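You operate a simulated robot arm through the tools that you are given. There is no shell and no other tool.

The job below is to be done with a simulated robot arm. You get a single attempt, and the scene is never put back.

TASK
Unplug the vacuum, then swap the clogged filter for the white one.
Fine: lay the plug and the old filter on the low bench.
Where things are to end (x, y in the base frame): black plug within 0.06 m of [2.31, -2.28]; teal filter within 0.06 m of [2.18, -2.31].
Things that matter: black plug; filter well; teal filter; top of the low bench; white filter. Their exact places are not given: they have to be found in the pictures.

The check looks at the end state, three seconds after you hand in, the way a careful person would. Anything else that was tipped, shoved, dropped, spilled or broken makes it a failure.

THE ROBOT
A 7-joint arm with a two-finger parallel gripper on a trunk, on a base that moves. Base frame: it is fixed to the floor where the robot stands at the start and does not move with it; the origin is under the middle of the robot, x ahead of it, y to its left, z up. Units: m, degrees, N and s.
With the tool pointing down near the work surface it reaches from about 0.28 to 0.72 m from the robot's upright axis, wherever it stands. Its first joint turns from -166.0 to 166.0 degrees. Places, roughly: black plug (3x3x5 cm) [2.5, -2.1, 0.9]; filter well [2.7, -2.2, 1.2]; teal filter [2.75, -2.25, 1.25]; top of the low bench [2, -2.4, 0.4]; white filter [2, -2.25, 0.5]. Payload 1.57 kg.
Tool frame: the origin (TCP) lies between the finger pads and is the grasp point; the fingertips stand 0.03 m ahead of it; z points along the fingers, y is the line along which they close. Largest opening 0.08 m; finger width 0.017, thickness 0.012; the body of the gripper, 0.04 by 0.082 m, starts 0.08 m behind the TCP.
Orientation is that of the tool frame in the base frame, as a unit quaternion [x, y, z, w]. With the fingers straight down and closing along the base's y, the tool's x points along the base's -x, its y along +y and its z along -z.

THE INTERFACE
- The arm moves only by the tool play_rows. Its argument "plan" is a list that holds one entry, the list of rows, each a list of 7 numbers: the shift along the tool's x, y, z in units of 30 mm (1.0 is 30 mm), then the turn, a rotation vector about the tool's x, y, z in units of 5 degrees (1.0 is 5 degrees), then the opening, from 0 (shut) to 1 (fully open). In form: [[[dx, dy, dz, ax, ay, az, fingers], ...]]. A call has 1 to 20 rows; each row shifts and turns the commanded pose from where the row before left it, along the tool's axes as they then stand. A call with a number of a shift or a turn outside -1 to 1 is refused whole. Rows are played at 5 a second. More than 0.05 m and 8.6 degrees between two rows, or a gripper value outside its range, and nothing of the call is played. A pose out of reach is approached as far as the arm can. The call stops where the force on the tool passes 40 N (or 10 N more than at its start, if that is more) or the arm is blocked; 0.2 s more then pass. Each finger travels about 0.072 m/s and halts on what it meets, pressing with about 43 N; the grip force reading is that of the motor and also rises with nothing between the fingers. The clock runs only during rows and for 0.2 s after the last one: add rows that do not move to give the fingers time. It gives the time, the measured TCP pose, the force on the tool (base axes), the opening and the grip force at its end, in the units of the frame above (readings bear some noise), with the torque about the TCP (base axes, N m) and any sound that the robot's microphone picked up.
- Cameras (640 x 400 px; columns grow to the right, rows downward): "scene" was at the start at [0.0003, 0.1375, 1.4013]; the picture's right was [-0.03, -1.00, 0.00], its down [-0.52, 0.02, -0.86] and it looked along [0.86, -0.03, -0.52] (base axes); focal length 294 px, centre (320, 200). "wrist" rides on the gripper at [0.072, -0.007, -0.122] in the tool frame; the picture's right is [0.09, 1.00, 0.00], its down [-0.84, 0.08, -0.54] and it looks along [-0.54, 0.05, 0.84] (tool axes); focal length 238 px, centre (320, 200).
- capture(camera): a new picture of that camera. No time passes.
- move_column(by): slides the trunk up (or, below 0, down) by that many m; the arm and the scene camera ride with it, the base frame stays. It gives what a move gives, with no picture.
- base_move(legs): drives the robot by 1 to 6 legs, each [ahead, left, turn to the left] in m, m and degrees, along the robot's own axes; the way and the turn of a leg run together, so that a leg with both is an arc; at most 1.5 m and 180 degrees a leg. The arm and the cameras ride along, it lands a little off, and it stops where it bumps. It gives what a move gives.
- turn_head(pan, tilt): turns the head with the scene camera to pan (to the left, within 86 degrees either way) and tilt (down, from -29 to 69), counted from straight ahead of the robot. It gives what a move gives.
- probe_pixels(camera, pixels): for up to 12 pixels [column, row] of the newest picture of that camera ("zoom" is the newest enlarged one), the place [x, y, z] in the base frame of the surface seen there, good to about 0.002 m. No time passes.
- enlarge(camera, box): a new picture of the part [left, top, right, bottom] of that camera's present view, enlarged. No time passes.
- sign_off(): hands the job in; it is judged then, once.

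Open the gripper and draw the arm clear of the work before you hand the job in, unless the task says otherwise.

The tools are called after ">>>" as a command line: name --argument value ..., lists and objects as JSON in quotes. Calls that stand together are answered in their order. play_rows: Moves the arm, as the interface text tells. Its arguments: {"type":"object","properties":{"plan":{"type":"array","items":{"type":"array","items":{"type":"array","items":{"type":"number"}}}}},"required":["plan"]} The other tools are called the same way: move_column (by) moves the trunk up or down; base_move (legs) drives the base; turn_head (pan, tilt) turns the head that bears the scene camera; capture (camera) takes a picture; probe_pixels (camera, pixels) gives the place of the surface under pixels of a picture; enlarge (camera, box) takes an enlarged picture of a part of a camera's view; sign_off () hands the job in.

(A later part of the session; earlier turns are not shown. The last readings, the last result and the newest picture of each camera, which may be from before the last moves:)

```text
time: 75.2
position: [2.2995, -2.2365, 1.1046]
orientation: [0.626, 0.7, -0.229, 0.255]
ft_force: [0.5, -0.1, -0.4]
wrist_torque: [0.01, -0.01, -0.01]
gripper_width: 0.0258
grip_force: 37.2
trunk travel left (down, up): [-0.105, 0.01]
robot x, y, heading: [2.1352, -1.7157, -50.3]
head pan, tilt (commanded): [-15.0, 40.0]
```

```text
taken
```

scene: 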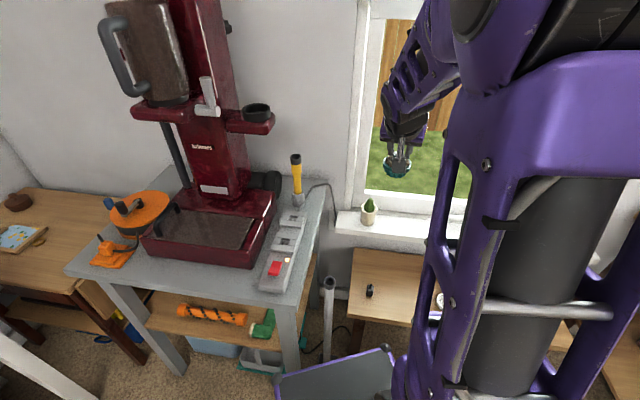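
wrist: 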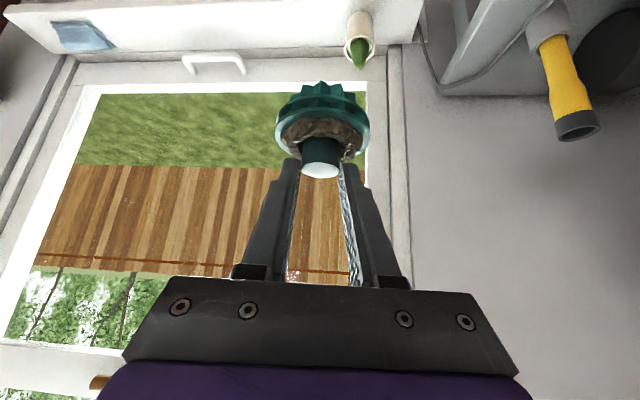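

The filter is upright and the tool now points at azimuth ≈ -84°. I shift over the teal spot on the bench and descend the first 0.3 m.

>>> play_rows --plan '[[[-0.245, -0.86, 0.208, 0, 0, 0, 0], [-0.245, -0.86, 0.208, 0, 0, 0, 0], [-0.245, -0.86, 0.208, 0, 0, 0, 0], [-0.245, -0.86, 0.208, 0, 0, 0, 0], [-0.245, -0.86, 0.208, 0, 0, 0, 0], [0.6438, 0, 0.7638, 0, 0, 0, 0], [0.6438, 0, 0.7638, 0, 0, 0, 0], [0.6438, 0, 0.7638, 0, 0, 0, 0], [0.6438, 0, 0.7638, 0, 0, 0, 0], [0.6438, 0, 0.7638, 0, 0, 0, 0], [0.6438, 0, 0.7638, 0, 0, 0, 0], [0.6438, 0, 0.7638, 0, 0, 0, 0], [0.6438, 0, 0.7638, 0, 0, 0, 0], [0.6438, 0, 0.7638, 0, 0, 0, 0], [0.6438, 0, 0.7638, 0, 0, 0, 0], [0, 0, 0, 0, 0, 0, 0]]]'

>>> capture --camera "scene"

>>> capture --camera "wrist"

```text
time: 78.6
position: [2.1751, -2.2979, 0.8024]
orientation: [0.628, 0.699, -0.23, 0.254]
ft_force: [-0.4, 0.4, -0.2]
wrist_torque: [-0.02, 0.03, 0.01]
gripper_width: 0.0255
grip_force: 37.5
trunk travel left (down, up): [-0.105, 0.01]
robot x, y, heading: [2.1365, -1.7171, -50.2]
head pan, tilt (commanded): [-15.0, 40.0]
```

```text
taken
```

scene: 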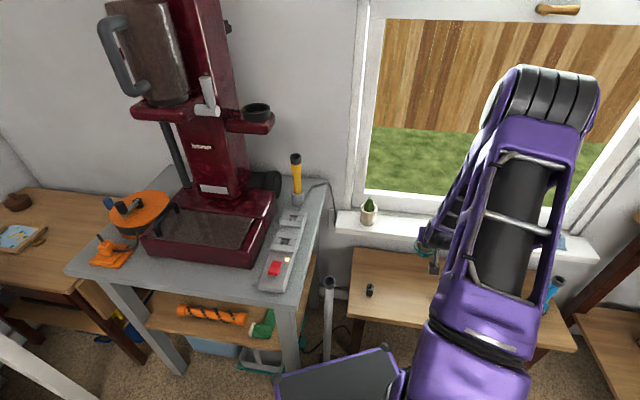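

```text
taken
```

wrist: 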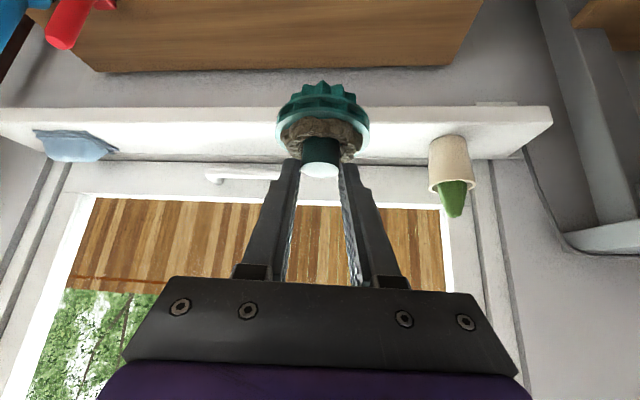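

The filter is on track over the bench spot with nothing underneath. I descend another 0.24 m to about 4 cm above contact.

>>> play_rows --plan '[[[0.6438, 0, 0.7638, 0, 0, 0, 0], [0.6438, 0, 0.7638, 0, 0, 0, 0], [0.6438, 0, 0.7638, 0, 0, 0, 0], [0.6438, 0, 0.7638, 0, 0, 0, 0], [0.6438, 0, 0.7638, 0, 0, 0, 0], [0.6438, 0, 0.7638, 0, 0, 0, 0], [0.6438, 0, 0.7638, 0, 0, 0, 0], [0.6438, 0, 0.7638, 0, 0, 0, 0], [0, 0, 0, 0, 0, 0, 0]]]'

>>> capture --camera "scene"

>>> capture --camera "wrist"

>>> enlarge --camera "scene" --box '[360, 200, 480, 330]'

```text
time: 80.6
position: [2.1767, -2.2983, 0.5642]
orientation: [0.627, 0.699, -0.23, 0.255]
ft_force: [0.3, 0.3, -0.7]
wrist_torque: [0.01, -0.03, -0.01]
gripper_width: 0.0252
grip_force: 36.6
trunk travel left (down, up): [-0.105, 0.01]
robot x, y, heading: [2.1327, -1.7192, -50.5]
head pan, tilt (commanded): [-15.0, 40.0]
```

```text
taken
```

scene: 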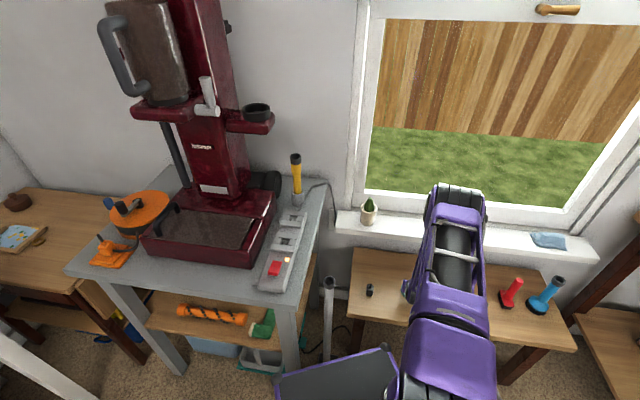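

```text
taken
```

wrist: 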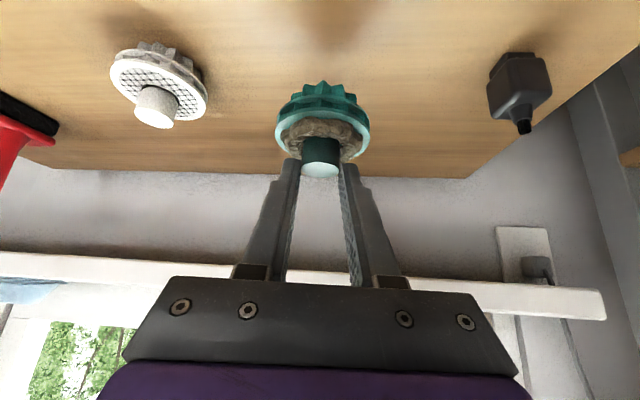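

```text
3.08 times, centred on (420, 265) of scene
```

zoom: 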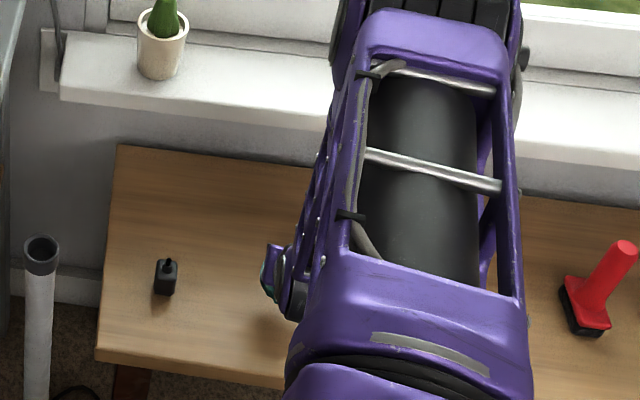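

The wrist view shows the white filter at (155,85), the teal filter held upright at (320,120), and the plug at (518,85), all separated. I lower another ~37 mm to just above contact.

>>> play_rows --plan '[[[0.2146, 0, 0.2546, 0, 0, 0, 0], [0.2146, 0, 0.2546, 0, 0, 0, 0], [0.2146, 0, 0.2546, 0, 0, 0, 0], [0.15, 0, 0.178, 0, 0, 0, 0], [0, 0, 0, 0, 0, 0, 0]]]'

>>> capture --camera "wrist"

```text
time: 81.8
position: [2.1758, -2.297, 0.5276]
orientation: [0.628, 0.699, -0.23, 0.254]
ft_force: [0.0, 0.8, -0.9]
wrist_torque: [-0.03, -0.03, 0.02]
gripper_width: 0.0256
grip_force: 36.9
trunk travel left (down, up): [-0.105, 0.01]
robot x, y, heading: [2.1333, -1.7176, -50.8]
head pan, tilt (commanded): [-15.0, 40.0]
```

```text
taken
```

wrist: 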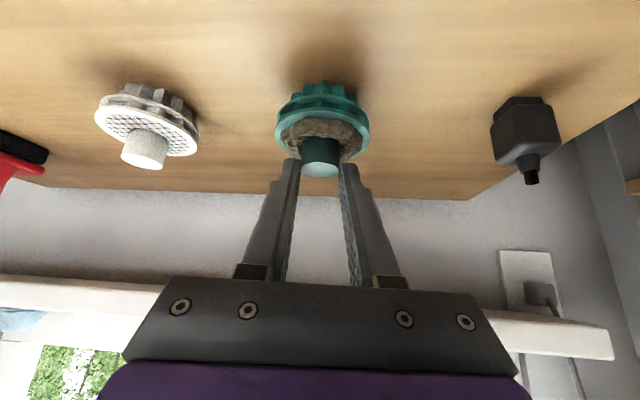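

No contact yet at TCP z 0.528, about 8 mm to go. I lower in ~2 mm steps until contact shows.

>>> play_rows --plan '[[[0.05, 0, 0.059, 0, 0, 0, 0], [0.05, 0, 0.059, 0, 0, 0, 0], [0.05, 0, 0.059, 0, 0, 0, 0], [0, 0, 0, 0, 0, 0, 0]]]'

>>> enlarge --camera "wrist" --box '[240, 60, 400, 180]'

```text
time: 82.8
position: [2.1768, -2.2969, 0.5215]
orientation: [0.627, 0.7, -0.228, 0.255]
ft_force: [0.4, 2.1, 4.7]
wrist_torque: [0.01, -0.08, 0.03]
gripper_width: 0.0255
grip_force: 36.6
trunk travel left (down, up): [-0.105, 0.01]
robot x, y, heading: [2.137, -1.7172, -50.5]
head pan, tilt (commanded): [-15.0, 40.0]
```

```text
3.33 times, centred on (320, 120) of wrist
```

zoom: 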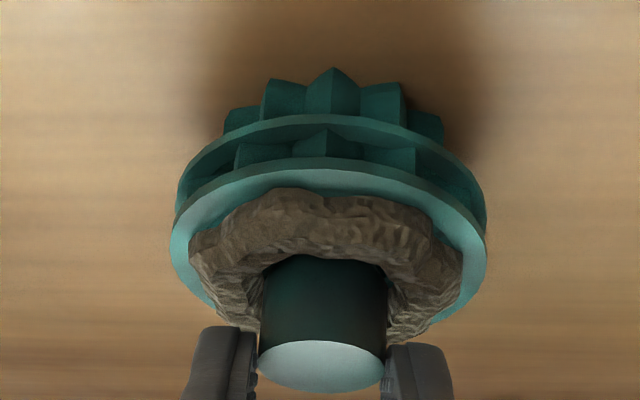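

Contact is felt (4.7 N up) at TCP z 0.5215. I open the fingers gently and look.

>>> play_rows --plan '[[[0, 0, 0, 0, 0, 0, 0.33], [0, 0, 0, 0, 0, 0, 0.4], [0, 0, 0, 0, 0, 0, 0.5], [0, 0, 0, 0, 0, 0, 0.65], [0, 0, 0, 0, 0, 0, 0.65]]]'

>>> capture --camera "wrist"

```text
time: 84.0
position: [2.1766, -2.2972, 0.5206]
orientation: [0.627, 0.699, -0.229, 0.255]
ft_force: [0.0, -0.1, 0.4]
wrist_torque: [-0.03, 0.01, -0.02]
gripper_width: 0.0521
grip_force: 0.0
trunk travel left (down, up): [-0.105, 0.01]
robot x, y, heading: [2.1389, -1.7169, -50.4]
head pan, tilt (commanded): [-15.0, 40.0]
```

```text
taken
```

wrist: 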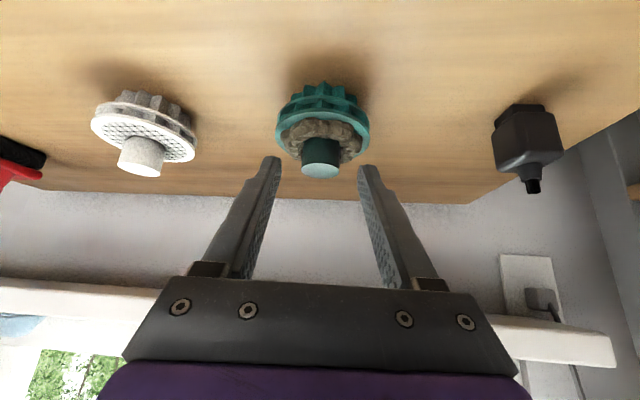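

The teal filter stands free on the bench. I raise the tool vertically 0.1 m and measure the white filter from the wrist camera.

>>> play_rows --plan '[[[-0.3, 0, -0.356, 0, 0, 0, 0.65], [-0.5, 0, -0.593, 0, 0, 0, 0.65], [-0.6438, 0, -0.7638, 0, 0, 0, 0.65], [-0.6438, 0, -0.7638, 0, 0, 0, 0.65], [0, 0, 0, 0, 0, 0, 0.65]]]'

>>> capture --camera "wrist"

>>> enlarge --camera "wrist" --box '[90, 10, 240, 130]'

```text
time: 85.2
position: [2.1773, -2.2969, 0.6192]
orientation: [0.627, 0.699, -0.229, 0.254]
ft_force: [-0.4, 0.2, 0.3]
wrist_torque: [-0.02, 0.03, -0.01]
gripper_width: 0.052
grip_force: 0.1
trunk travel left (down, up): [-0.105, 0.01]
robot x, y, heading: [2.1368, -1.716, -50.5]
head pan, tilt (commanded): [-15.0, 40.0]
```

```text
taken
```

wrist: 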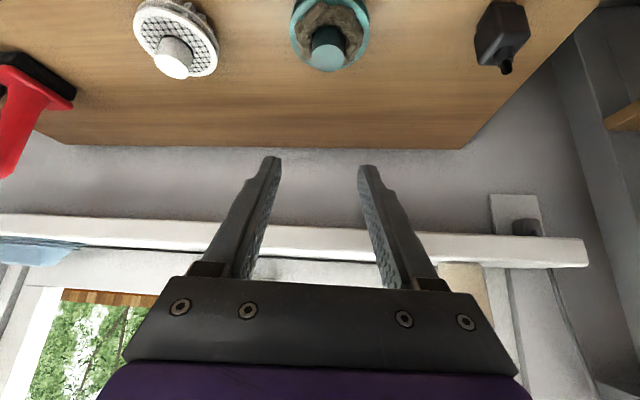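

```text
3.33 times, centred on (165, 70) of wrist
```

zoom: 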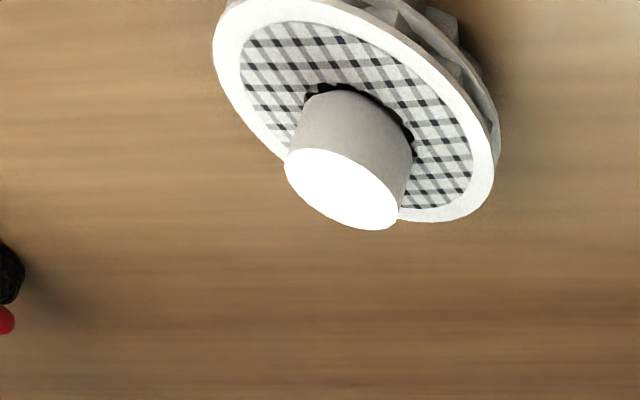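

The white knob's top is at zoom (342,189). I probe it, plus the teal knob and plug for their final positions.

>>> probe_pixels --camera "zoom" --pixels '[[342, 189], [300, 165], [385, 215], [320, 200], [365, 175], [340, 130], [270, 50], [450, 190], [300, 60]]'

>>> probe_pixels --camera "wrist" --pixels '[[328, 60], [328, 40], [310, 55], [346, 55], [328, 12], [505, 65], [502, 25], [480, 40], [527, 40], [60, 100], [30, 60]]'

```text
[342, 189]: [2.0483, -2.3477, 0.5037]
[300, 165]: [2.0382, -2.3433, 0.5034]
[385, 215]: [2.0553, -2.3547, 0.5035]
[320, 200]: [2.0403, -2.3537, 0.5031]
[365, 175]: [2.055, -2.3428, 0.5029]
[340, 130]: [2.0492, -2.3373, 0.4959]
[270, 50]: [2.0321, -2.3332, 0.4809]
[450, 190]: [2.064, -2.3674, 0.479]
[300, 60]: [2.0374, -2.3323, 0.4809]
```

```text
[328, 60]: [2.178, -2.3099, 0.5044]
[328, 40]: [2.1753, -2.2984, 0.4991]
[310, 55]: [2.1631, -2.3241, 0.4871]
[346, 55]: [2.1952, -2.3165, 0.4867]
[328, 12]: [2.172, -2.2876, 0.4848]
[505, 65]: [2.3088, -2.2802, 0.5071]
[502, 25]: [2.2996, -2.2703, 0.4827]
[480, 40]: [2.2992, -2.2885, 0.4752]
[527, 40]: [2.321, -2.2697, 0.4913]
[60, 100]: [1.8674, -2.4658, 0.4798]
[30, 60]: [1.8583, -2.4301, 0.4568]
```

The teal filter stands at (2.178,-2.311) and the plug at (2.309,-2.280), both on target. The white knob is at (2.048,-2.3485), top z 0.5035; I move above it.

>>> play_rows --plan '[[[-0.04, -0.894, 0.202, 0, 0, 0, 0.65], [-0.04, -0.894, 0.202, 0, 0, 0, 0.65], [-0.04, -0.894, 0.202, 0, 0, 0, 0.65], [-0.04, -0.894, 0.202, 0, 0, 0, 0.65], [-0.04, -0.894, 0.202, 0, 0, 0, 0.65], [0, 0, 0, 0, 0, 0, 0.65]]]'

>>> capture --camera "wrist"

>>> capture --camera "scene"

>>> enlarge --camera "wrist" --box '[250, 0, 400, 120]'

```text
time: 86.6
position: [2.045, -2.3355, 0.5998]
orientation: [0.627, 0.7, -0.228, 0.255]
ft_force: [0.1, -0.3, -0.4]
wrist_torque: [0.02, 0.0, -0.01]
gripper_width: 0.052
grip_force: 0.0
trunk travel left (down, up): [-0.105, 0.01]
robot x, y, heading: [2.1365, -1.7171, -50.5]
head pan, tilt (commanded): [-15.0, 40.0]
```

```text
taken
```

wrist: 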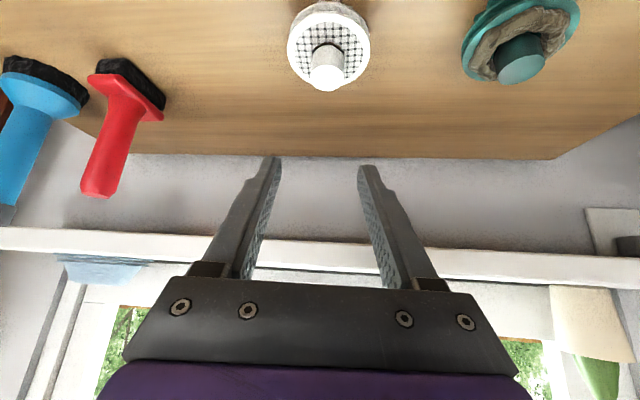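

```text
taken
```

scene: 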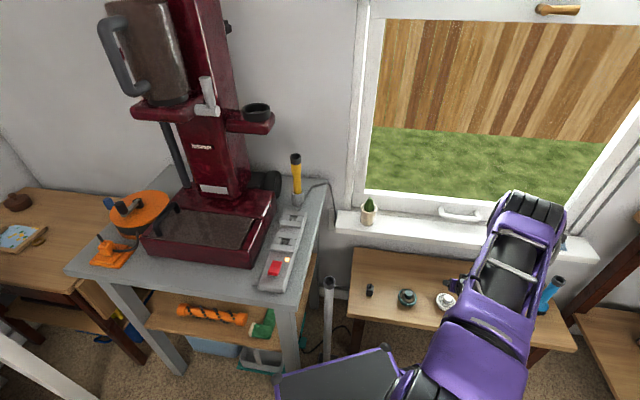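

```text
3.33 times, centred on (325, 60) of wrist
```

zoom: 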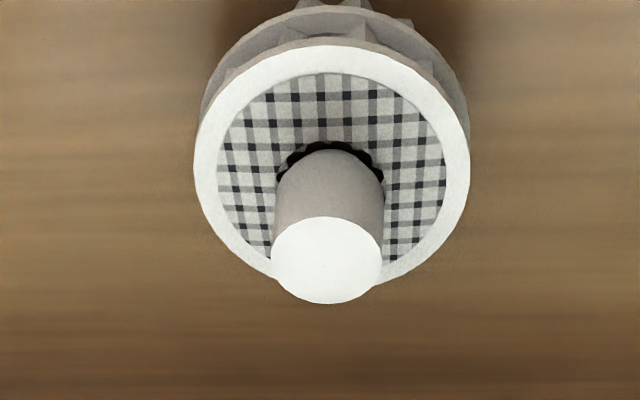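

The white knob is centred ahead at wrist (326,78). I probe its top for exact alignment.

>>> probe_pixels --camera "zoom" --pixels '[[326, 260], [326, 225], [326, 295], [278, 260], [374, 260], [326, 180], [230, 200], [430, 240], [326, 60]]'

```text
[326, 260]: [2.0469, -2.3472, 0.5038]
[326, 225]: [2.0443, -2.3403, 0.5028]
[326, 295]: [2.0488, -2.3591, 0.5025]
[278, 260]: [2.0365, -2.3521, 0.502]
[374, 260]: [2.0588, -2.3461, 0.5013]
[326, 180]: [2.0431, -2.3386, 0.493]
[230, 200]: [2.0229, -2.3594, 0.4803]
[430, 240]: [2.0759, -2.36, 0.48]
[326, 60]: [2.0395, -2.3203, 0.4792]
```

Alignment is within 1 mm (knob centre (2.047,-2.349)). I descend vertically to TCP z≈0.514.

>>> play_rows --plan '[[[0.5, 0, 0.593, 0, 0, 0, 0.65], [0.5, 0, 0.593, 0, 0, 0, 0.65], [0.5, 0, 0.593, 0, 0, 0, 0.65], [0.2, 0, 0.237, 0, 0, 0, 0.65], [0.14, 0, 0.166, 0, 0, 0, 0.65], [0, 0, 0, 0, 0, 0, 0.65]]]'

>>> capture --camera "wrist"

>>> enlarge --camera "wrist" --box '[240, 90, 400, 210]'

```text
time: 88.0
position: [2.0474, -2.3361, 0.5124]
orientation: [0.628, 0.699, -0.23, 0.254]
ft_force: [-0.3, 0.0, -0.1]
wrist_torque: [-0.01, 0.01, 0.0]
gripper_width: 0.052
grip_force: 0.1
trunk travel left (down, up): [-0.105, 0.01]
robot x, y, heading: [2.1347, -1.7174, -50.3]
head pan, tilt (commanded): [-15.0, 40.0]
```

```text
taken
```

wrist: 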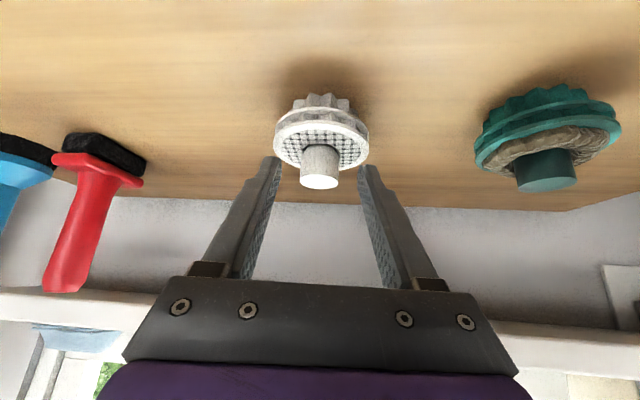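

```text
3.33 times, centred on (320, 150) of wrist
```

zoom: 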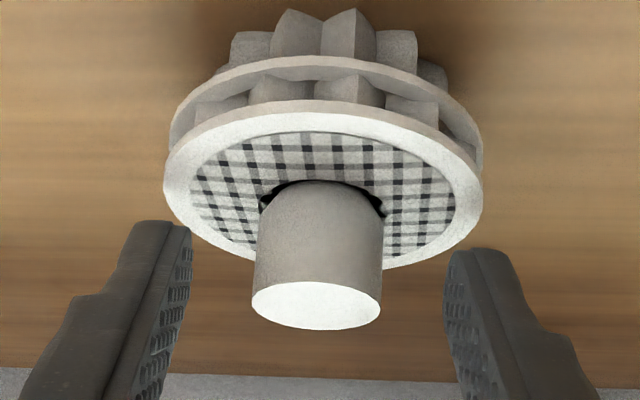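

The knob sits centred between the open fingers with no contact. I close on it.

>>> play_rows --plan '[[[0, 0, 0, 0, 0, 0, 0.5], [0, 0, 0, 0, 0, 0, 0.38], [0, 0, 0, 0, 0, 0, 0.3], [0, 0, 0, 0, 0, 0, 0.1], [0, 0, 0, 0, 0, 0, 0], [0, 0, 0, 0, 0, 0, 0]]]'

>>> enlarge --camera "wrist" --box '[240, 90, 400, 210]'

```text
time: 89.4
position: [2.0462, -2.3331, 0.5136]
orientation: [0.627, 0.699, -0.229, 0.255]
ft_force: [-0.1, 0.7, 0.7]
wrist_torque: [0.01, 0.02, 0.01]
gripper_width: 0.0257
grip_force: 35.9
trunk travel left (down, up): [-0.105, 0.01]
robot x, y, heading: [2.1372, -1.7148, -50.2]
head pan, tilt (commanded): [-15.0, 40.0]
```

```text
3.33 times, centred on (320, 150) of wrist
```

zoom: 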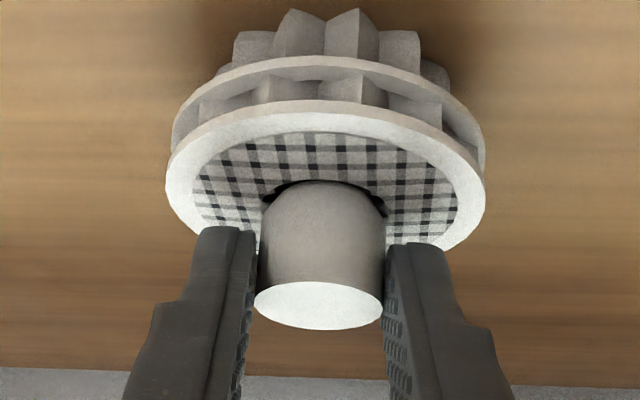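

The white knob is gripped (25.7 mm, 36 N). I lift straight up, slowly at first.

>>> play_rows --plan '[[[-0.129, 0, -0.153, 0, 0, 0, 0], [-0.258, 0, -0.306, 0, 0, 0, 0], [-0.386, 0, -0.458, 0, 0, 0, 0], [-0.515, 0, -0.611, 0, 0, 0, 0], [-0.6438, 0, -0.7638, 0, 0, 0, 0], [-0.6438, 0, -0.7638, 0, 0, 0, 0], [0, 0, 0, 0, 0, 0, 0]]]'

>>> capture --camera "wrist"

>>> capture --camera "scene"

```text
time: 91.0
position: [2.0456, -2.3361, 0.6314]
orientation: [0.627, 0.699, -0.23, 0.255]
ft_force: [-0.3, 0.2, -0.2]
wrist_torque: [-0.01, 0.01, 0.0]
gripper_width: 0.0257
grip_force: 36.9
trunk travel left (down, up): [-0.105, 0.01]
robot x, y, heading: [2.1355, -1.7169, -50.3]
head pan, tilt (commanded): [-15.0, 40.0]
```

```text
taken
```

wrist: 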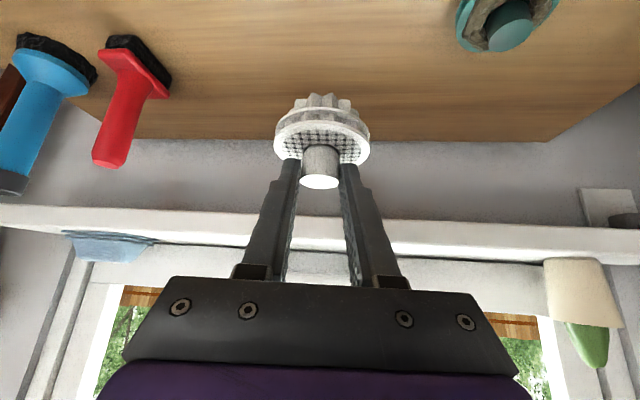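

```text
taken
```

scene: 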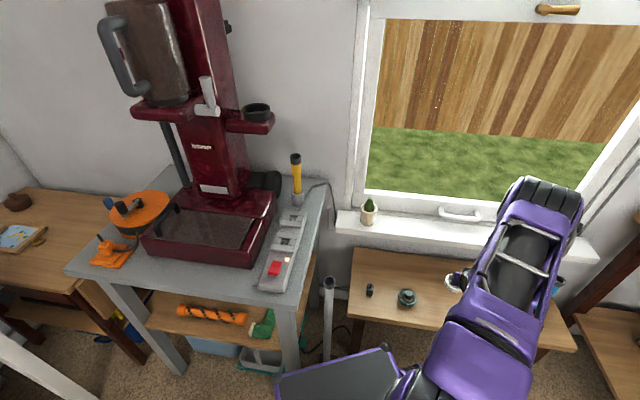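

The white filter is lifted cleanly. I continue straight up to z≈1.11.

>>> play_rows --plan '[[[-0.6438, 0, -0.7638, 0, 0, 0, 0], [-0.6438, 0, -0.7638, 0, 0, 0, 0], [-0.6438, 0, -0.7638, 0, 0, 0, 0], [-0.6438, 0, -0.7638, 0, 0, 0, 0], [-0.6438, 0, -0.7638, 0, 0, 0, 0], [-0.6438, 0, -0.7638, 0, 0, 0, 0], [-0.6438, 0, -0.7638, 0, 0, 0, 0], [-0.6438, 0, -0.7638, 0, 0, 0, 0], [-0.6438, 0, -0.7638, 0, 0, 0, 0], [-0.6438, 0, -0.7638, 0, 0, 0, 0], [-0.6438, 0, -0.7638, 0, 0, 0, 0], [-0.6438, 0, -0.7638, 0, 0, 0, 0], [-0.6438, 0, -0.7638, 0, 0, 0, 0], [-0.6438, 0, -0.7638, 0, 0, 0, 0], [-0.6438, 0, -0.7638, 0, 0, 0, 0], [-0.6438, 0, -0.7638, 0, 0, 0, 0], [0, 0, 0, 0, 0, 0, 0]]]'

>>> capture --camera "wrist"

```text
time: 94.6
position: [2.0478, -2.335, 1.1131]
orientation: [0.627, 0.699, -0.23, 0.254]
ft_force: [1.0, -0.2, -0.1]
wrist_torque: [-0.02, 0.0, -0.03]
gripper_width: 0.0256
grip_force: 37.2
trunk travel left (down, up): [-0.105, 0.01]
robot x, y, heading: [2.1346, -1.7192, -50.6]
head pan, tilt (commanded): [-15.0, 40.0]
```

```text
taken
```

wrist: 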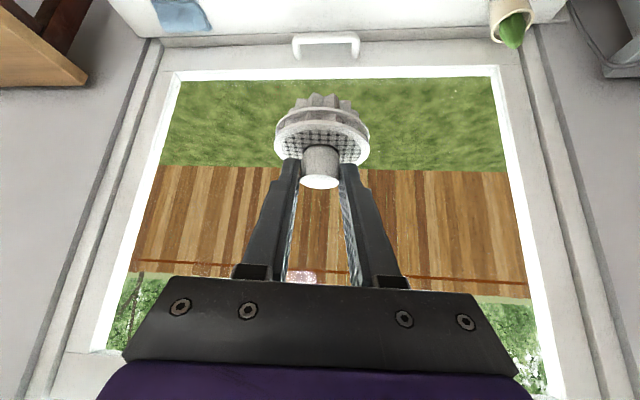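

The white filter is upright in the grip. I move back toward (2.30,-2.236) rising to z≈1.20, then rotate +40° about the vertical to azimuth -44° while rising to ≈1.26.

>>> play_rows --plan '[[[-0.006, 0.872, -0.375, 0, 0, 0, 0], [-0.006, 0.872, -0.375, 0, 0, 0, 0], [-0.006, 0.872, -0.375, 0, 0, 0, 0], [-0.006, 0.872, -0.375, 0, 0, 0, 0], [-0.006, 0.872, -0.375, 0, 0, 0, 0], [-0.006, 0.872, -0.375, 0, 0, 0, 0], [-0.006, 0.872, -0.375, 0, 0, 0, 0], [-0.006, 0.872, -0.375, 0, 0, 0, 0], [-0.006, 0.872, -0.375, 0, 0, 0, 0], [-0.006, 0.872, -0.375, 0, 0, 0, 0], [-0.161, 0, -0.191, -0.645, 0, -0.767, 0], [-0.161, 0, -0.191, -0.645, 0, -0.767, 0], [-0.161, 0, -0.191, -0.645, 0, -0.767, 0], [-0.161, 0, -0.191, -0.645, 0, -0.767, 0], [-0.161, 0, -0.191, -0.645, 0, -0.767, 0], [-0.161, 0, -0.191, -0.645, 0, -0.767, 0], [-0.161, 0, -0.191, -0.645, 0, -0.767, 0], [-0.161, 0, -0.191, -0.645, 0, -0.767, 0], [0, 0, 0, 0, 0, 0, 0]]]'

>>> turn_head --pan 5 --tilt 15

>>> capture --camera "scene"

>>> capture --camera "wrist"

>>> enlarge --camera "scene" --box '[345, 235, 395, 275]'

```text
time: 98.6
position: [2.2987, -2.2378, 1.2577]
orientation: [0.35, 0.872, -0.127, 0.317]
ft_force: [0.1, -0.3, -0.4]
wrist_torque: [0.01, 0.01, -0.03]
gripper_width: 0.0248
grip_force: 36.7
trunk travel left (down, up): [-0.105, 0.01]
robot x, y, heading: [2.1376, -1.7162, -50.2]
head pan, tilt (commanded): [-15.0, 40.0]
```

```text
time: 99.5
position: [2.3001, -2.2388, 1.2567]
orientation: [0.35, 0.872, -0.128, 0.318]
ft_force: [-0.8, -1.1, -1.1]
wrist_torque: [-0.02, 0.05, -0.01]
gripper_width: 0.0249
grip_force: 36.6
trunk travel left (down, up): [-0.105, 0.01]
robot x, y, heading: [2.136, -1.7175, -50.4]
head pan, tilt (commanded): [5.0, 15.0]
```

```text
taken
```

scene: 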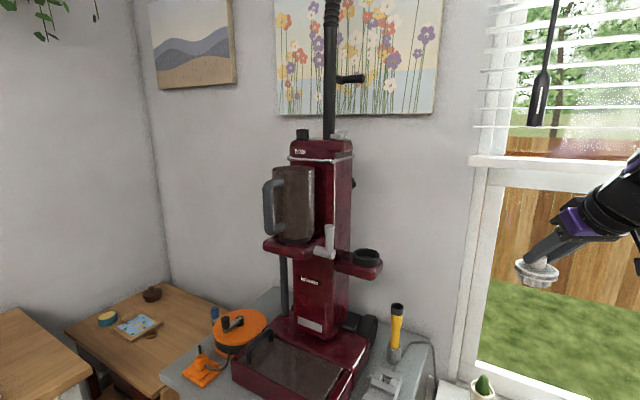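

```text
taken
```

wrist: 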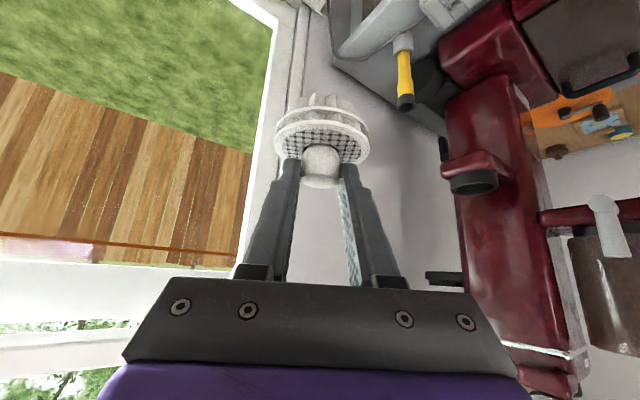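

```text
10.00 times, centred on (370, 255) of scene
```

zoom: 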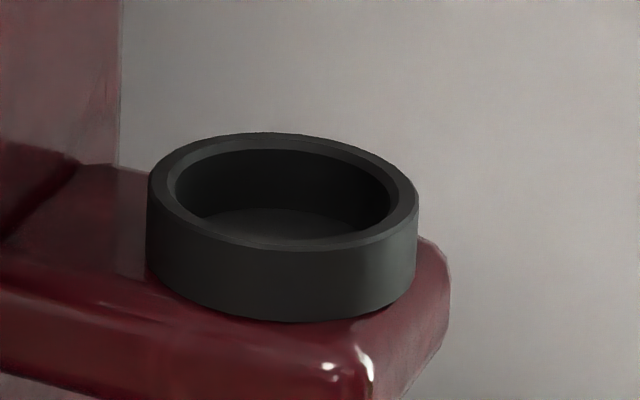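

The white filter is at scene (537,270). I check it hangs level, and measure the well rim precisely.

>>> probe_pixels --camera "zoom" --pixels '[[158, 185], [408, 205], [290, 245], [275, 140], [200, 225], [365, 235], [180, 150], [385, 165], [290, 220], [290, 300], [170, 270], [400, 270]]'

>>> enlarge --camera "scene" --box '[500, 230, 580, 300]'

>>> enlarge --camera "wrist" --box '[240, 80, 400, 200]'

```text
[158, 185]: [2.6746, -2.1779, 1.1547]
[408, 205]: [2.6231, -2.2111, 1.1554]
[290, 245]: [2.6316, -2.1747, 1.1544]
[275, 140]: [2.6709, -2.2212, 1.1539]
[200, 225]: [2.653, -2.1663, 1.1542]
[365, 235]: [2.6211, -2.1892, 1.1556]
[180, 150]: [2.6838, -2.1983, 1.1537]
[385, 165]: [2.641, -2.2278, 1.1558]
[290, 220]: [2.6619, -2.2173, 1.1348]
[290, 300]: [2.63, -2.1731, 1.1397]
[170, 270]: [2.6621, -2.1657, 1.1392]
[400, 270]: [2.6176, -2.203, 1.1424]
```

```text
5.71 times, centred on (540, 265) of scene
```

zoom: 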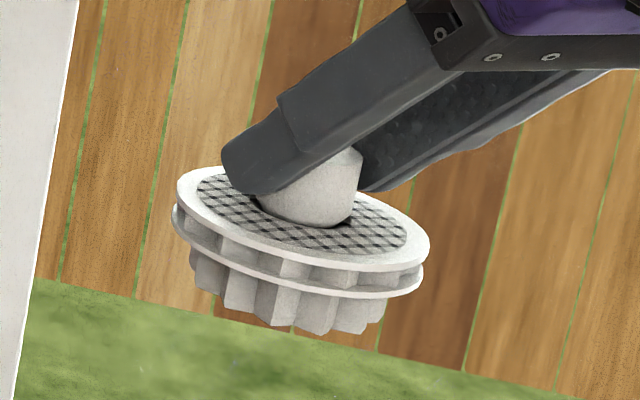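

```text
3.33 times, centred on (320, 140) of wrist
```

zoom: 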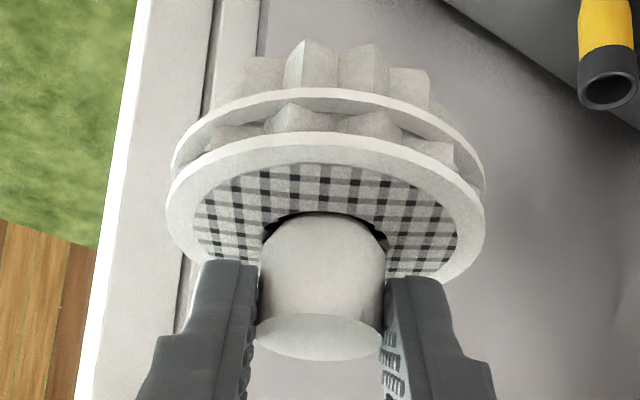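

The filter looks close to level. I probe the disc's top rim in this wrist zoom to check its level numerically.

>>> probe_pixels --camera "zoom" --pixels '[[180, 205], [185, 225], [470, 205], [470, 225], [320, 148], [260, 158], [390, 158], [220, 175], [440, 180], [320, 335], [275, 335], [365, 338]]'

```text
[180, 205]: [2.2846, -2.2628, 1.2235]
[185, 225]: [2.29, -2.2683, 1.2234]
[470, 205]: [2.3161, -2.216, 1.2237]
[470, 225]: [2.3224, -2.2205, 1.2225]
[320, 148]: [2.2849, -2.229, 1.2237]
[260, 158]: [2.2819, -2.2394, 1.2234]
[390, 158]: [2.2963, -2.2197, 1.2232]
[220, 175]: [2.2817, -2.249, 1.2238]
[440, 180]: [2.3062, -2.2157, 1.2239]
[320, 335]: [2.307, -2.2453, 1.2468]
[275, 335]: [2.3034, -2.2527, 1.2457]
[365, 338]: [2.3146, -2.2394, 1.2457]
```

The disc is perfectly level (all rim points at z 1.2235), with the bottom ~62 mm below the TCP. The well centre fits to (2.6513,-2.1988), so I move toward TCP (2.6423,-2.1901) at this height, stopping short for a check.

>>> play_rows --plan '[[[-0.4547, 0.7552, 0.3809, 0, 0, 0, 0], [-0.4547, 0.7552, 0.3809, 0, 0, 0, 0], [-0.4547, 0.7552, 0.3809, 0, 0, 0, 0], [-0.4547, 0.7552, 0.3809, 0, 0, 0, 0], [-0.4547, 0.7552, 0.3809, 0, 0, 0, 0], [-0.4547, 0.7552, 0.3809, 0, 0, 0, 0], [-0.4547, 0.7552, 0.3809, 0, 0, 0, 0], [-0.4547, 0.7552, 0.3809, 0, 0, 0, 0], [-0.4547, 0.7552, 0.3809, 0, 0, 0, 0], [-0.4547, 0.7552, 0.3809, 0, 0, 0, 0], [0, 0, 0, 0, 0, 0, 0]]]'

>>> capture --camera "wrist"

>>> enlarge --camera "scene" --box '[320, 190, 440, 290]'

```text
time: 101.9
position: [2.5868, -2.196, 1.2582]
orientation: [0.35, 0.872, -0.127, 0.318]
ft_force: [0.4, 0.5, -1.0]
wrist_torque: [0.02, 0.01, -0.01]
gripper_width: 0.025
grip_force: 37.0
trunk travel left (down, up): [-0.105, 0.01]
robot x, y, heading: [2.1377, -1.7171, -50.4]
head pan, tilt (commanded): [5.0, 15.0]
```

```text
taken
```

wrist: 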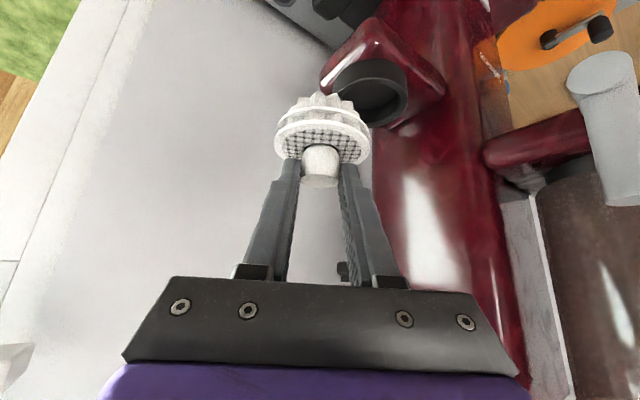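

```text
4.00 times, centred on (380, 240) of scene
```

zoom: 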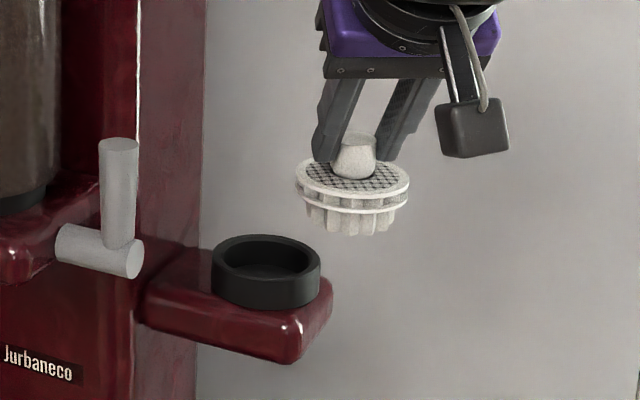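

The path is clear and the filter is well above the rim. I finish the last ~56 mm to be above the well.

>>> play_rows --plan '[[[-0.46, 0.711, 0.385, 0, 0, 0, 0], [-0.46, 0.711, 0.385, 0, 0, 0, 0], [0, 0, 0, 0, 0, 0, 0]]]'

>>> capture --camera "wrist"

>>> enlarge --camera "scene" --box '[340, 220, 400, 280]'

>>> probe_pixels --camera "zoom" --pixels '[[320, 200], [260, 120], [350, 140], [300, 150], [300, 240], [220, 220], [380, 240], [300, 120], [300, 90], [250, 100], [350, 100], [300, 170]]'

```text
time: 102.7
position: [2.6407, -2.1878, 1.2555]
orientation: [0.351, 0.872, -0.128, 0.317]
ft_force: [0.7, 0.2, -1.1]
wrist_torque: [-0.03, -0.01, 0.01]
gripper_width: 0.0248
grip_force: 36.1
trunk travel left (down, up): [-0.105, 0.01]
robot x, y, heading: [2.133, -1.7173, -50.6]
head pan, tilt (commanded): [5.0, 15.0]
```

```text
taken
```

wrist: 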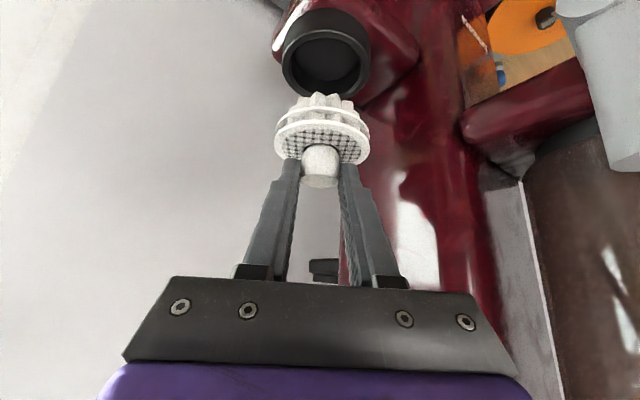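

```text
6.67 times, centred on (370, 250) of scene
```

zoom: 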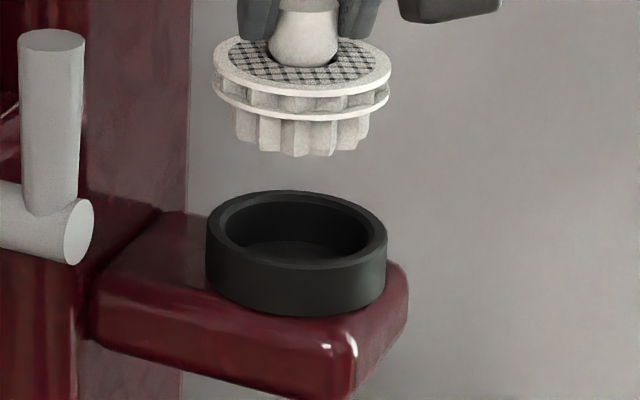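

```text
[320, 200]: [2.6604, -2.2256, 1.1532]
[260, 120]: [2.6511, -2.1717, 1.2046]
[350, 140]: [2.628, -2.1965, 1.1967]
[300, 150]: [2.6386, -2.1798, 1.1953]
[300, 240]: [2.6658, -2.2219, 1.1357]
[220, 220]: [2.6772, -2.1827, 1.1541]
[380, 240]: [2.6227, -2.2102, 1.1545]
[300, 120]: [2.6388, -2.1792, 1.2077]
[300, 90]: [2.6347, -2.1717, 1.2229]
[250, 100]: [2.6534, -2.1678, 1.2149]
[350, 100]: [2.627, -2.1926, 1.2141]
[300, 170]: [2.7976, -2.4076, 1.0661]
```

The filter hangs right above the well, aligned within ~2 mm by eye. I take a couple of still readings and compare filter and well in an enlarged wrist view.

>>> play_rows --plan '[[[0, 0, 0, 0, 0, 0, 0]]]'

>>> play_rows --plan '[[[0, 0, 0, 0, 0, 0, 0]]]'

>>> play_rows --plan '[[[0, 0, 0, 0, 0, 0, 0]]]'

>>> enlarge --camera "wrist" --box '[250, 0, 400, 200]'

>>> probe_pixels --camera "wrist" --pixels '[[287, 55], [368, 60], [325, 14], [290, 75], [362, 80], [308, 25], [345, 25], [318, 178], [309, 176], [330, 180]]'

```text
time: 103.1
position: [2.64, -2.1879, 1.2559]
orientation: [0.35, 0.872, -0.127, 0.318]
ft_force: [-0.5, -0.4, -0.4]
wrist_torque: [0.01, 0.01, 0.01]
gripper_width: 0.025
grip_force: 37.0
trunk travel left (down, up): [-0.105, 0.01]
robot x, y, heading: [2.1367, -1.7121, -50.3]
head pan, tilt (commanded): [5.0, 15.0]
```

```text
time: 103.5
position: [2.6422, -2.189, 1.2556]
orientation: [0.35, 0.872, -0.127, 0.318]
ft_force: [0.5, 0.0, -0.1]
wrist_torque: [0.01, 0.0, 0.03]
gripper_width: 0.0249
grip_force: 36.3
trunk travel left (down, up): [-0.105, 0.01]
robot x, y, heading: [2.1344, -1.7151, -50.4]
head pan, tilt (commanded): [5.0, 15.0]
```

```text
time: 103.9
position: [2.6418, -2.1881, 1.2568]
orientation: [0.351, 0.872, -0.128, 0.317]
ft_force: [0.5, 1.0, -0.2]
wrist_torque: [0.03, 0.0, 0.0]
gripper_width: 0.025
grip_force: 36.2
trunk travel left (down, up): [-0.105, 0.01]
robot x, y, heading: [2.1387, -1.7185, -50.1]
head pan, tilt (commanded): [5.0, 15.0]
```

```text
2.00 times, centred on (325, 100) of wrist
```

zoom: 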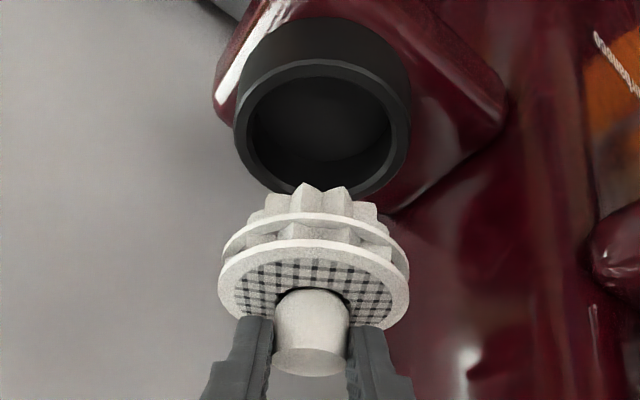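

```text
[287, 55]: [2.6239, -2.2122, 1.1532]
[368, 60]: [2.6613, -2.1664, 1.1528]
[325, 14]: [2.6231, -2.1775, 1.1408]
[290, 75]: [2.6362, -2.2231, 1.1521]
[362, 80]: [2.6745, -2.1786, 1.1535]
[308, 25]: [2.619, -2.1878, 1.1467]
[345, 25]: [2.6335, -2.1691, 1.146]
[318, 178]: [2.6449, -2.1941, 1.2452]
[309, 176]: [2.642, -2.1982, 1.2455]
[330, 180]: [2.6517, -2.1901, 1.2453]
```

Lateral alignment is within 1 mm; along the reach direction I nudge 1 mm further and lower to ~5 mm above the rim for a final check.

>>> play_rows --plan '[[[0.2345, 0, 0.2965, 0, 0, 0, 0], [0.2345, 0, 0.2965, 0, 0, 0, 0], [0.2345, 0, 0.2965, 0, 0, 0, 0], [0, 0, 0, 0, 0, 0, 0]]]'

>>> enlarge --camera "scene" --box '[340, 225, 400, 275]'

>>> enlarge --camera "wrist" --box '[250, 0, 400, 200]'

```text
time: 104.9
position: [2.6406, -2.1905, 1.2225]
orientation: [0.349, 0.873, -0.127, 0.317]
ft_force: [0.5, 0.2, -0.8]
wrist_torque: [0.0, 0.01, -0.01]
gripper_width: 0.0252
grip_force: 36.7
trunk travel left (down, up): [-0.105, 0.01]
robot x, y, heading: [2.1382, -1.7145, -50.5]
head pan, tilt (commanded): [5.0, 15.0]
```

```text
8.00 times, centred on (370, 250) of scene
```

zoom: 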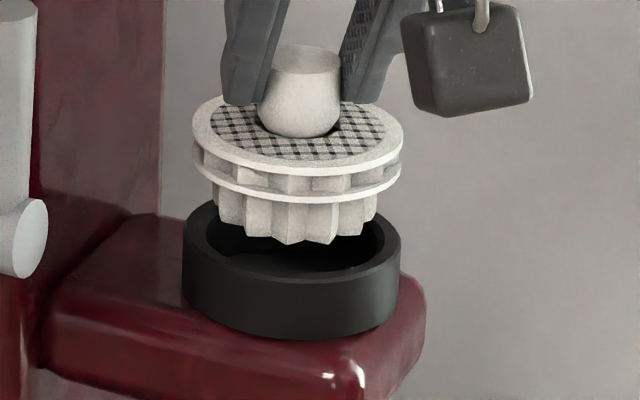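

```text
2.00 times, centred on (325, 100) of wrist
```

zoom: 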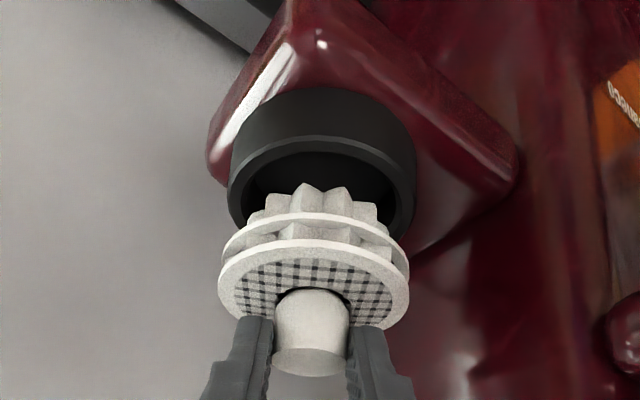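

Lateral alignment is within ~0.5 mm in both views. I probe the fronts of the flange and well for the depth direction.

>>> enlarge --camera "scene" --box '[340, 225, 400, 275]'

>>> probe_pixels --camera "zoom" --pixels '[[298, 198], [298, 170], [297, 193], [291, 290], [291, 310], [292, 283], [240, 190], [350, 192], [230, 285], [350, 285], [288, 230], [310, 230]]'

```text
8.00 times, centred on (370, 250) of scene
```

zoom: 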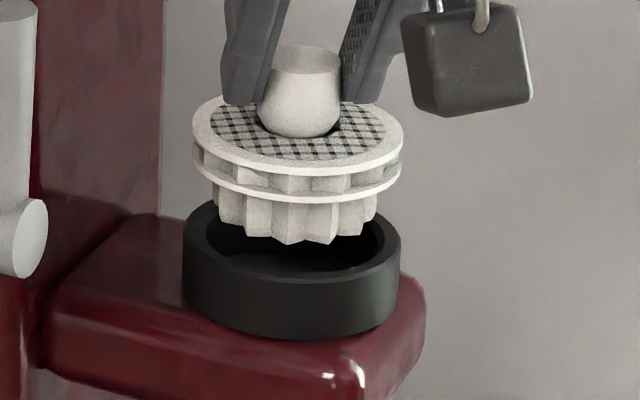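

```text
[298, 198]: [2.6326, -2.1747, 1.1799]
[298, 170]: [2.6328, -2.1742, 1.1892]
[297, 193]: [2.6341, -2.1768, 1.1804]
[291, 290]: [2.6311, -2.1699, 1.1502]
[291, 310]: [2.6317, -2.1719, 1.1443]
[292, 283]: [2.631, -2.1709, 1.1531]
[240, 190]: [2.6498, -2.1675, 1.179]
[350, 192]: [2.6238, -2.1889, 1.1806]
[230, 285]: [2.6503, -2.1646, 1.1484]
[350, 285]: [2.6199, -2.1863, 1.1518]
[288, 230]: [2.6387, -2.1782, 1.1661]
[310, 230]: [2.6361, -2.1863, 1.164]
```

The combined measurements put the filter within ~1–2 mm of the well axis, with ~2 mm radial clearance. I lower in 2 mm steps while watching the force.

>>> play_rows --plan '[[[0.0429, 0, 0.0511, 0, 0, 0, 0], [0.0429, 0, 0.0511, 0, 0, 0, 0], [0.0429, 0, 0.0511, 0, 0, 0, 0], [0.0429, 0, 0.0511, 0, 0, 0, 0], [0, 0, 0, 0, 0, 0, 0]]]'

>>> enlarge --camera "scene" --box '[340, 225, 400, 275]'

>>> enlarge --camera "wrist" --box '[250, 30, 400, 180]'

```text
time: 106.1
position: [2.6411, -2.1912, 1.2165]
orientation: [0.35, 0.872, -0.128, 0.318]
ft_force: [0.7, 0.1, -1.2]
wrist_torque: [-0.01, 0.02, 0.0]
gripper_width: 0.0252
grip_force: 36.4
trunk travel left (down, up): [-0.105, 0.01]
robot x, y, heading: [2.133, -1.7164, -50.4]
head pan, tilt (commanded): [5.0, 15.0]
```

```text
8.00 times, centred on (370, 250) of scene
```

zoom: 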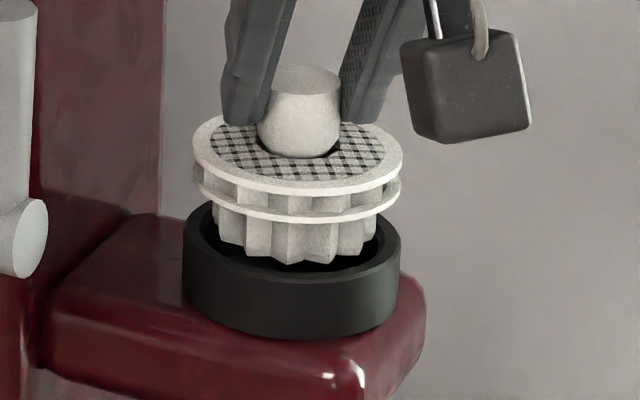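

```text
2.67 times, centred on (325, 105) of wrist
```

zoom: 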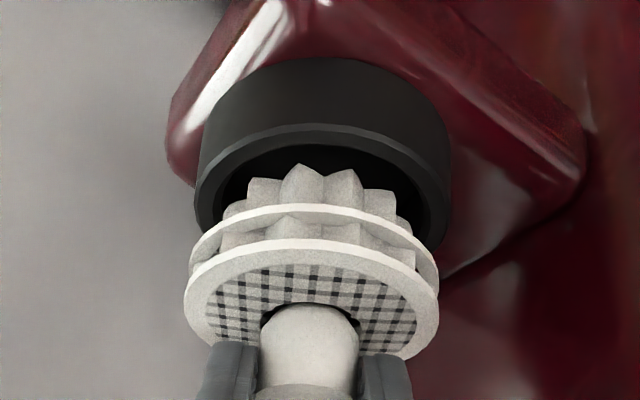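

No contact; the pleats are entering the ring. I continue down in small steps.

>>> play_rows --plan '[[[0.0429, 0, 0.0511, 0, 0, 0, 0], [0.0429, 0, 0.0511, 0, 0, 0, 0], [0.0429, 0, 0.0511, 0, 0, 0, 0], [0, 0, 0, 0, 0, 0, 0]]]'

>>> enlarge --camera "scene" --box '[340, 225, 400, 275]'

>>> enlarge --camera "wrist" --box '[250, 30, 400, 180]'

```text
time: 107.1
position: [2.6409, -2.1902, 1.2131]
orientation: [0.35, 0.872, -0.128, 0.318]
ft_force: [-0.8, 3.6, 4.4]
wrist_torque: [0.06, -0.08, 0.03]
gripper_width: 0.0251
grip_force: 36.5
trunk travel left (down, up): [-0.105, 0.01]
robot x, y, heading: [2.1364, -1.7136, -50.7]
head pan, tilt (commanded): [5.0, 15.0]
```

```text
8.00 times, centred on (370, 250) of scene
```

zoom: 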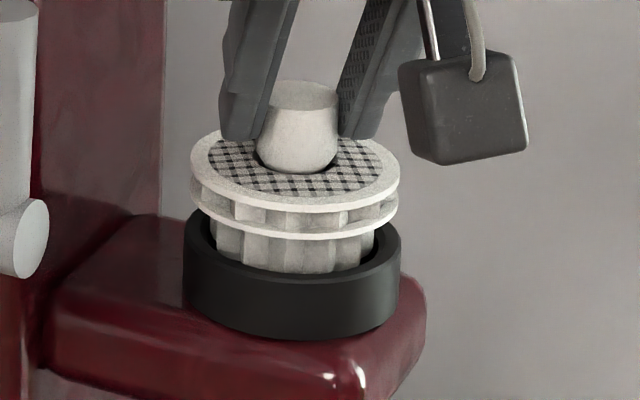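

```text
2.67 times, centred on (325, 105) of wrist
```

zoom: 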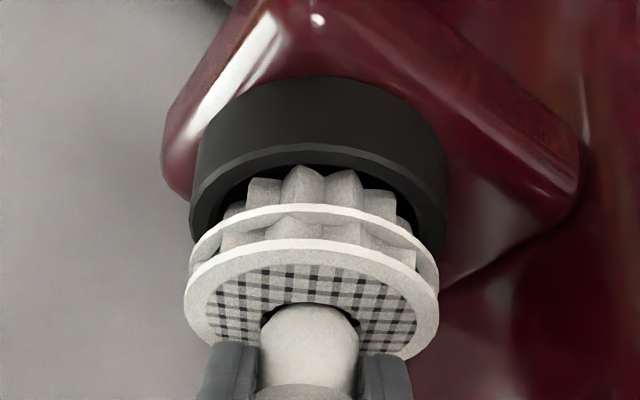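

A 4.4 N upward plus 3.6 N +y reaction says the filter touches the far (-y) side of the ring. I back off 1 mm up and 1.5 mm toward +y, then try lowering again.

>>> play_rows --plan '[[[0.013, 0.027, -0.057, 0, 0, 0, 0], [0, 0, 0, 0, 0, 0, 0], [0.0429, 0, 0.0511, 0, 0, 0, 0], [0.0429, 0, 0.0511, 0, 0, 0, 0], [0, 0, 0, 0, 0, 0, 0]]]'

>>> enlarge --camera "scene" --box '[340, 225, 400, 275]'

```text
time: 108.3
position: [2.6405, -2.1898, 1.207]
orientation: [0.35, 0.872, -0.127, 0.317]
ft_force: [-0.2, -0.5, -0.9]
wrist_torque: [0.02, -0.01, 0.01]
gripper_width: 0.0247
grip_force: 37.0
trunk travel left (down, up): [-0.105, 0.01]
robot x, y, heading: [2.1349, -1.7167, -50.4]
head pan, tilt (commanded): [5.0, 15.0]
```

```text
8.00 times, centred on (370, 250) of scene
```

zoom: 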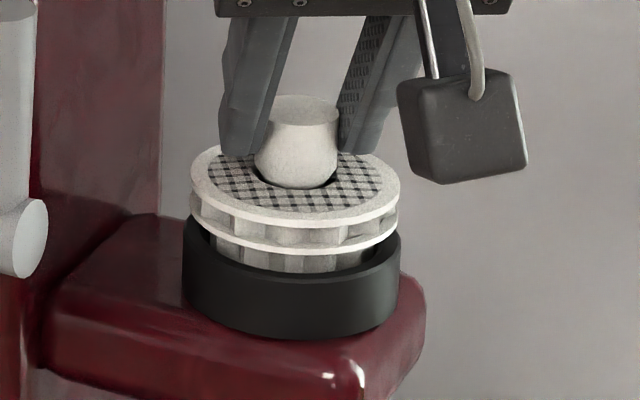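

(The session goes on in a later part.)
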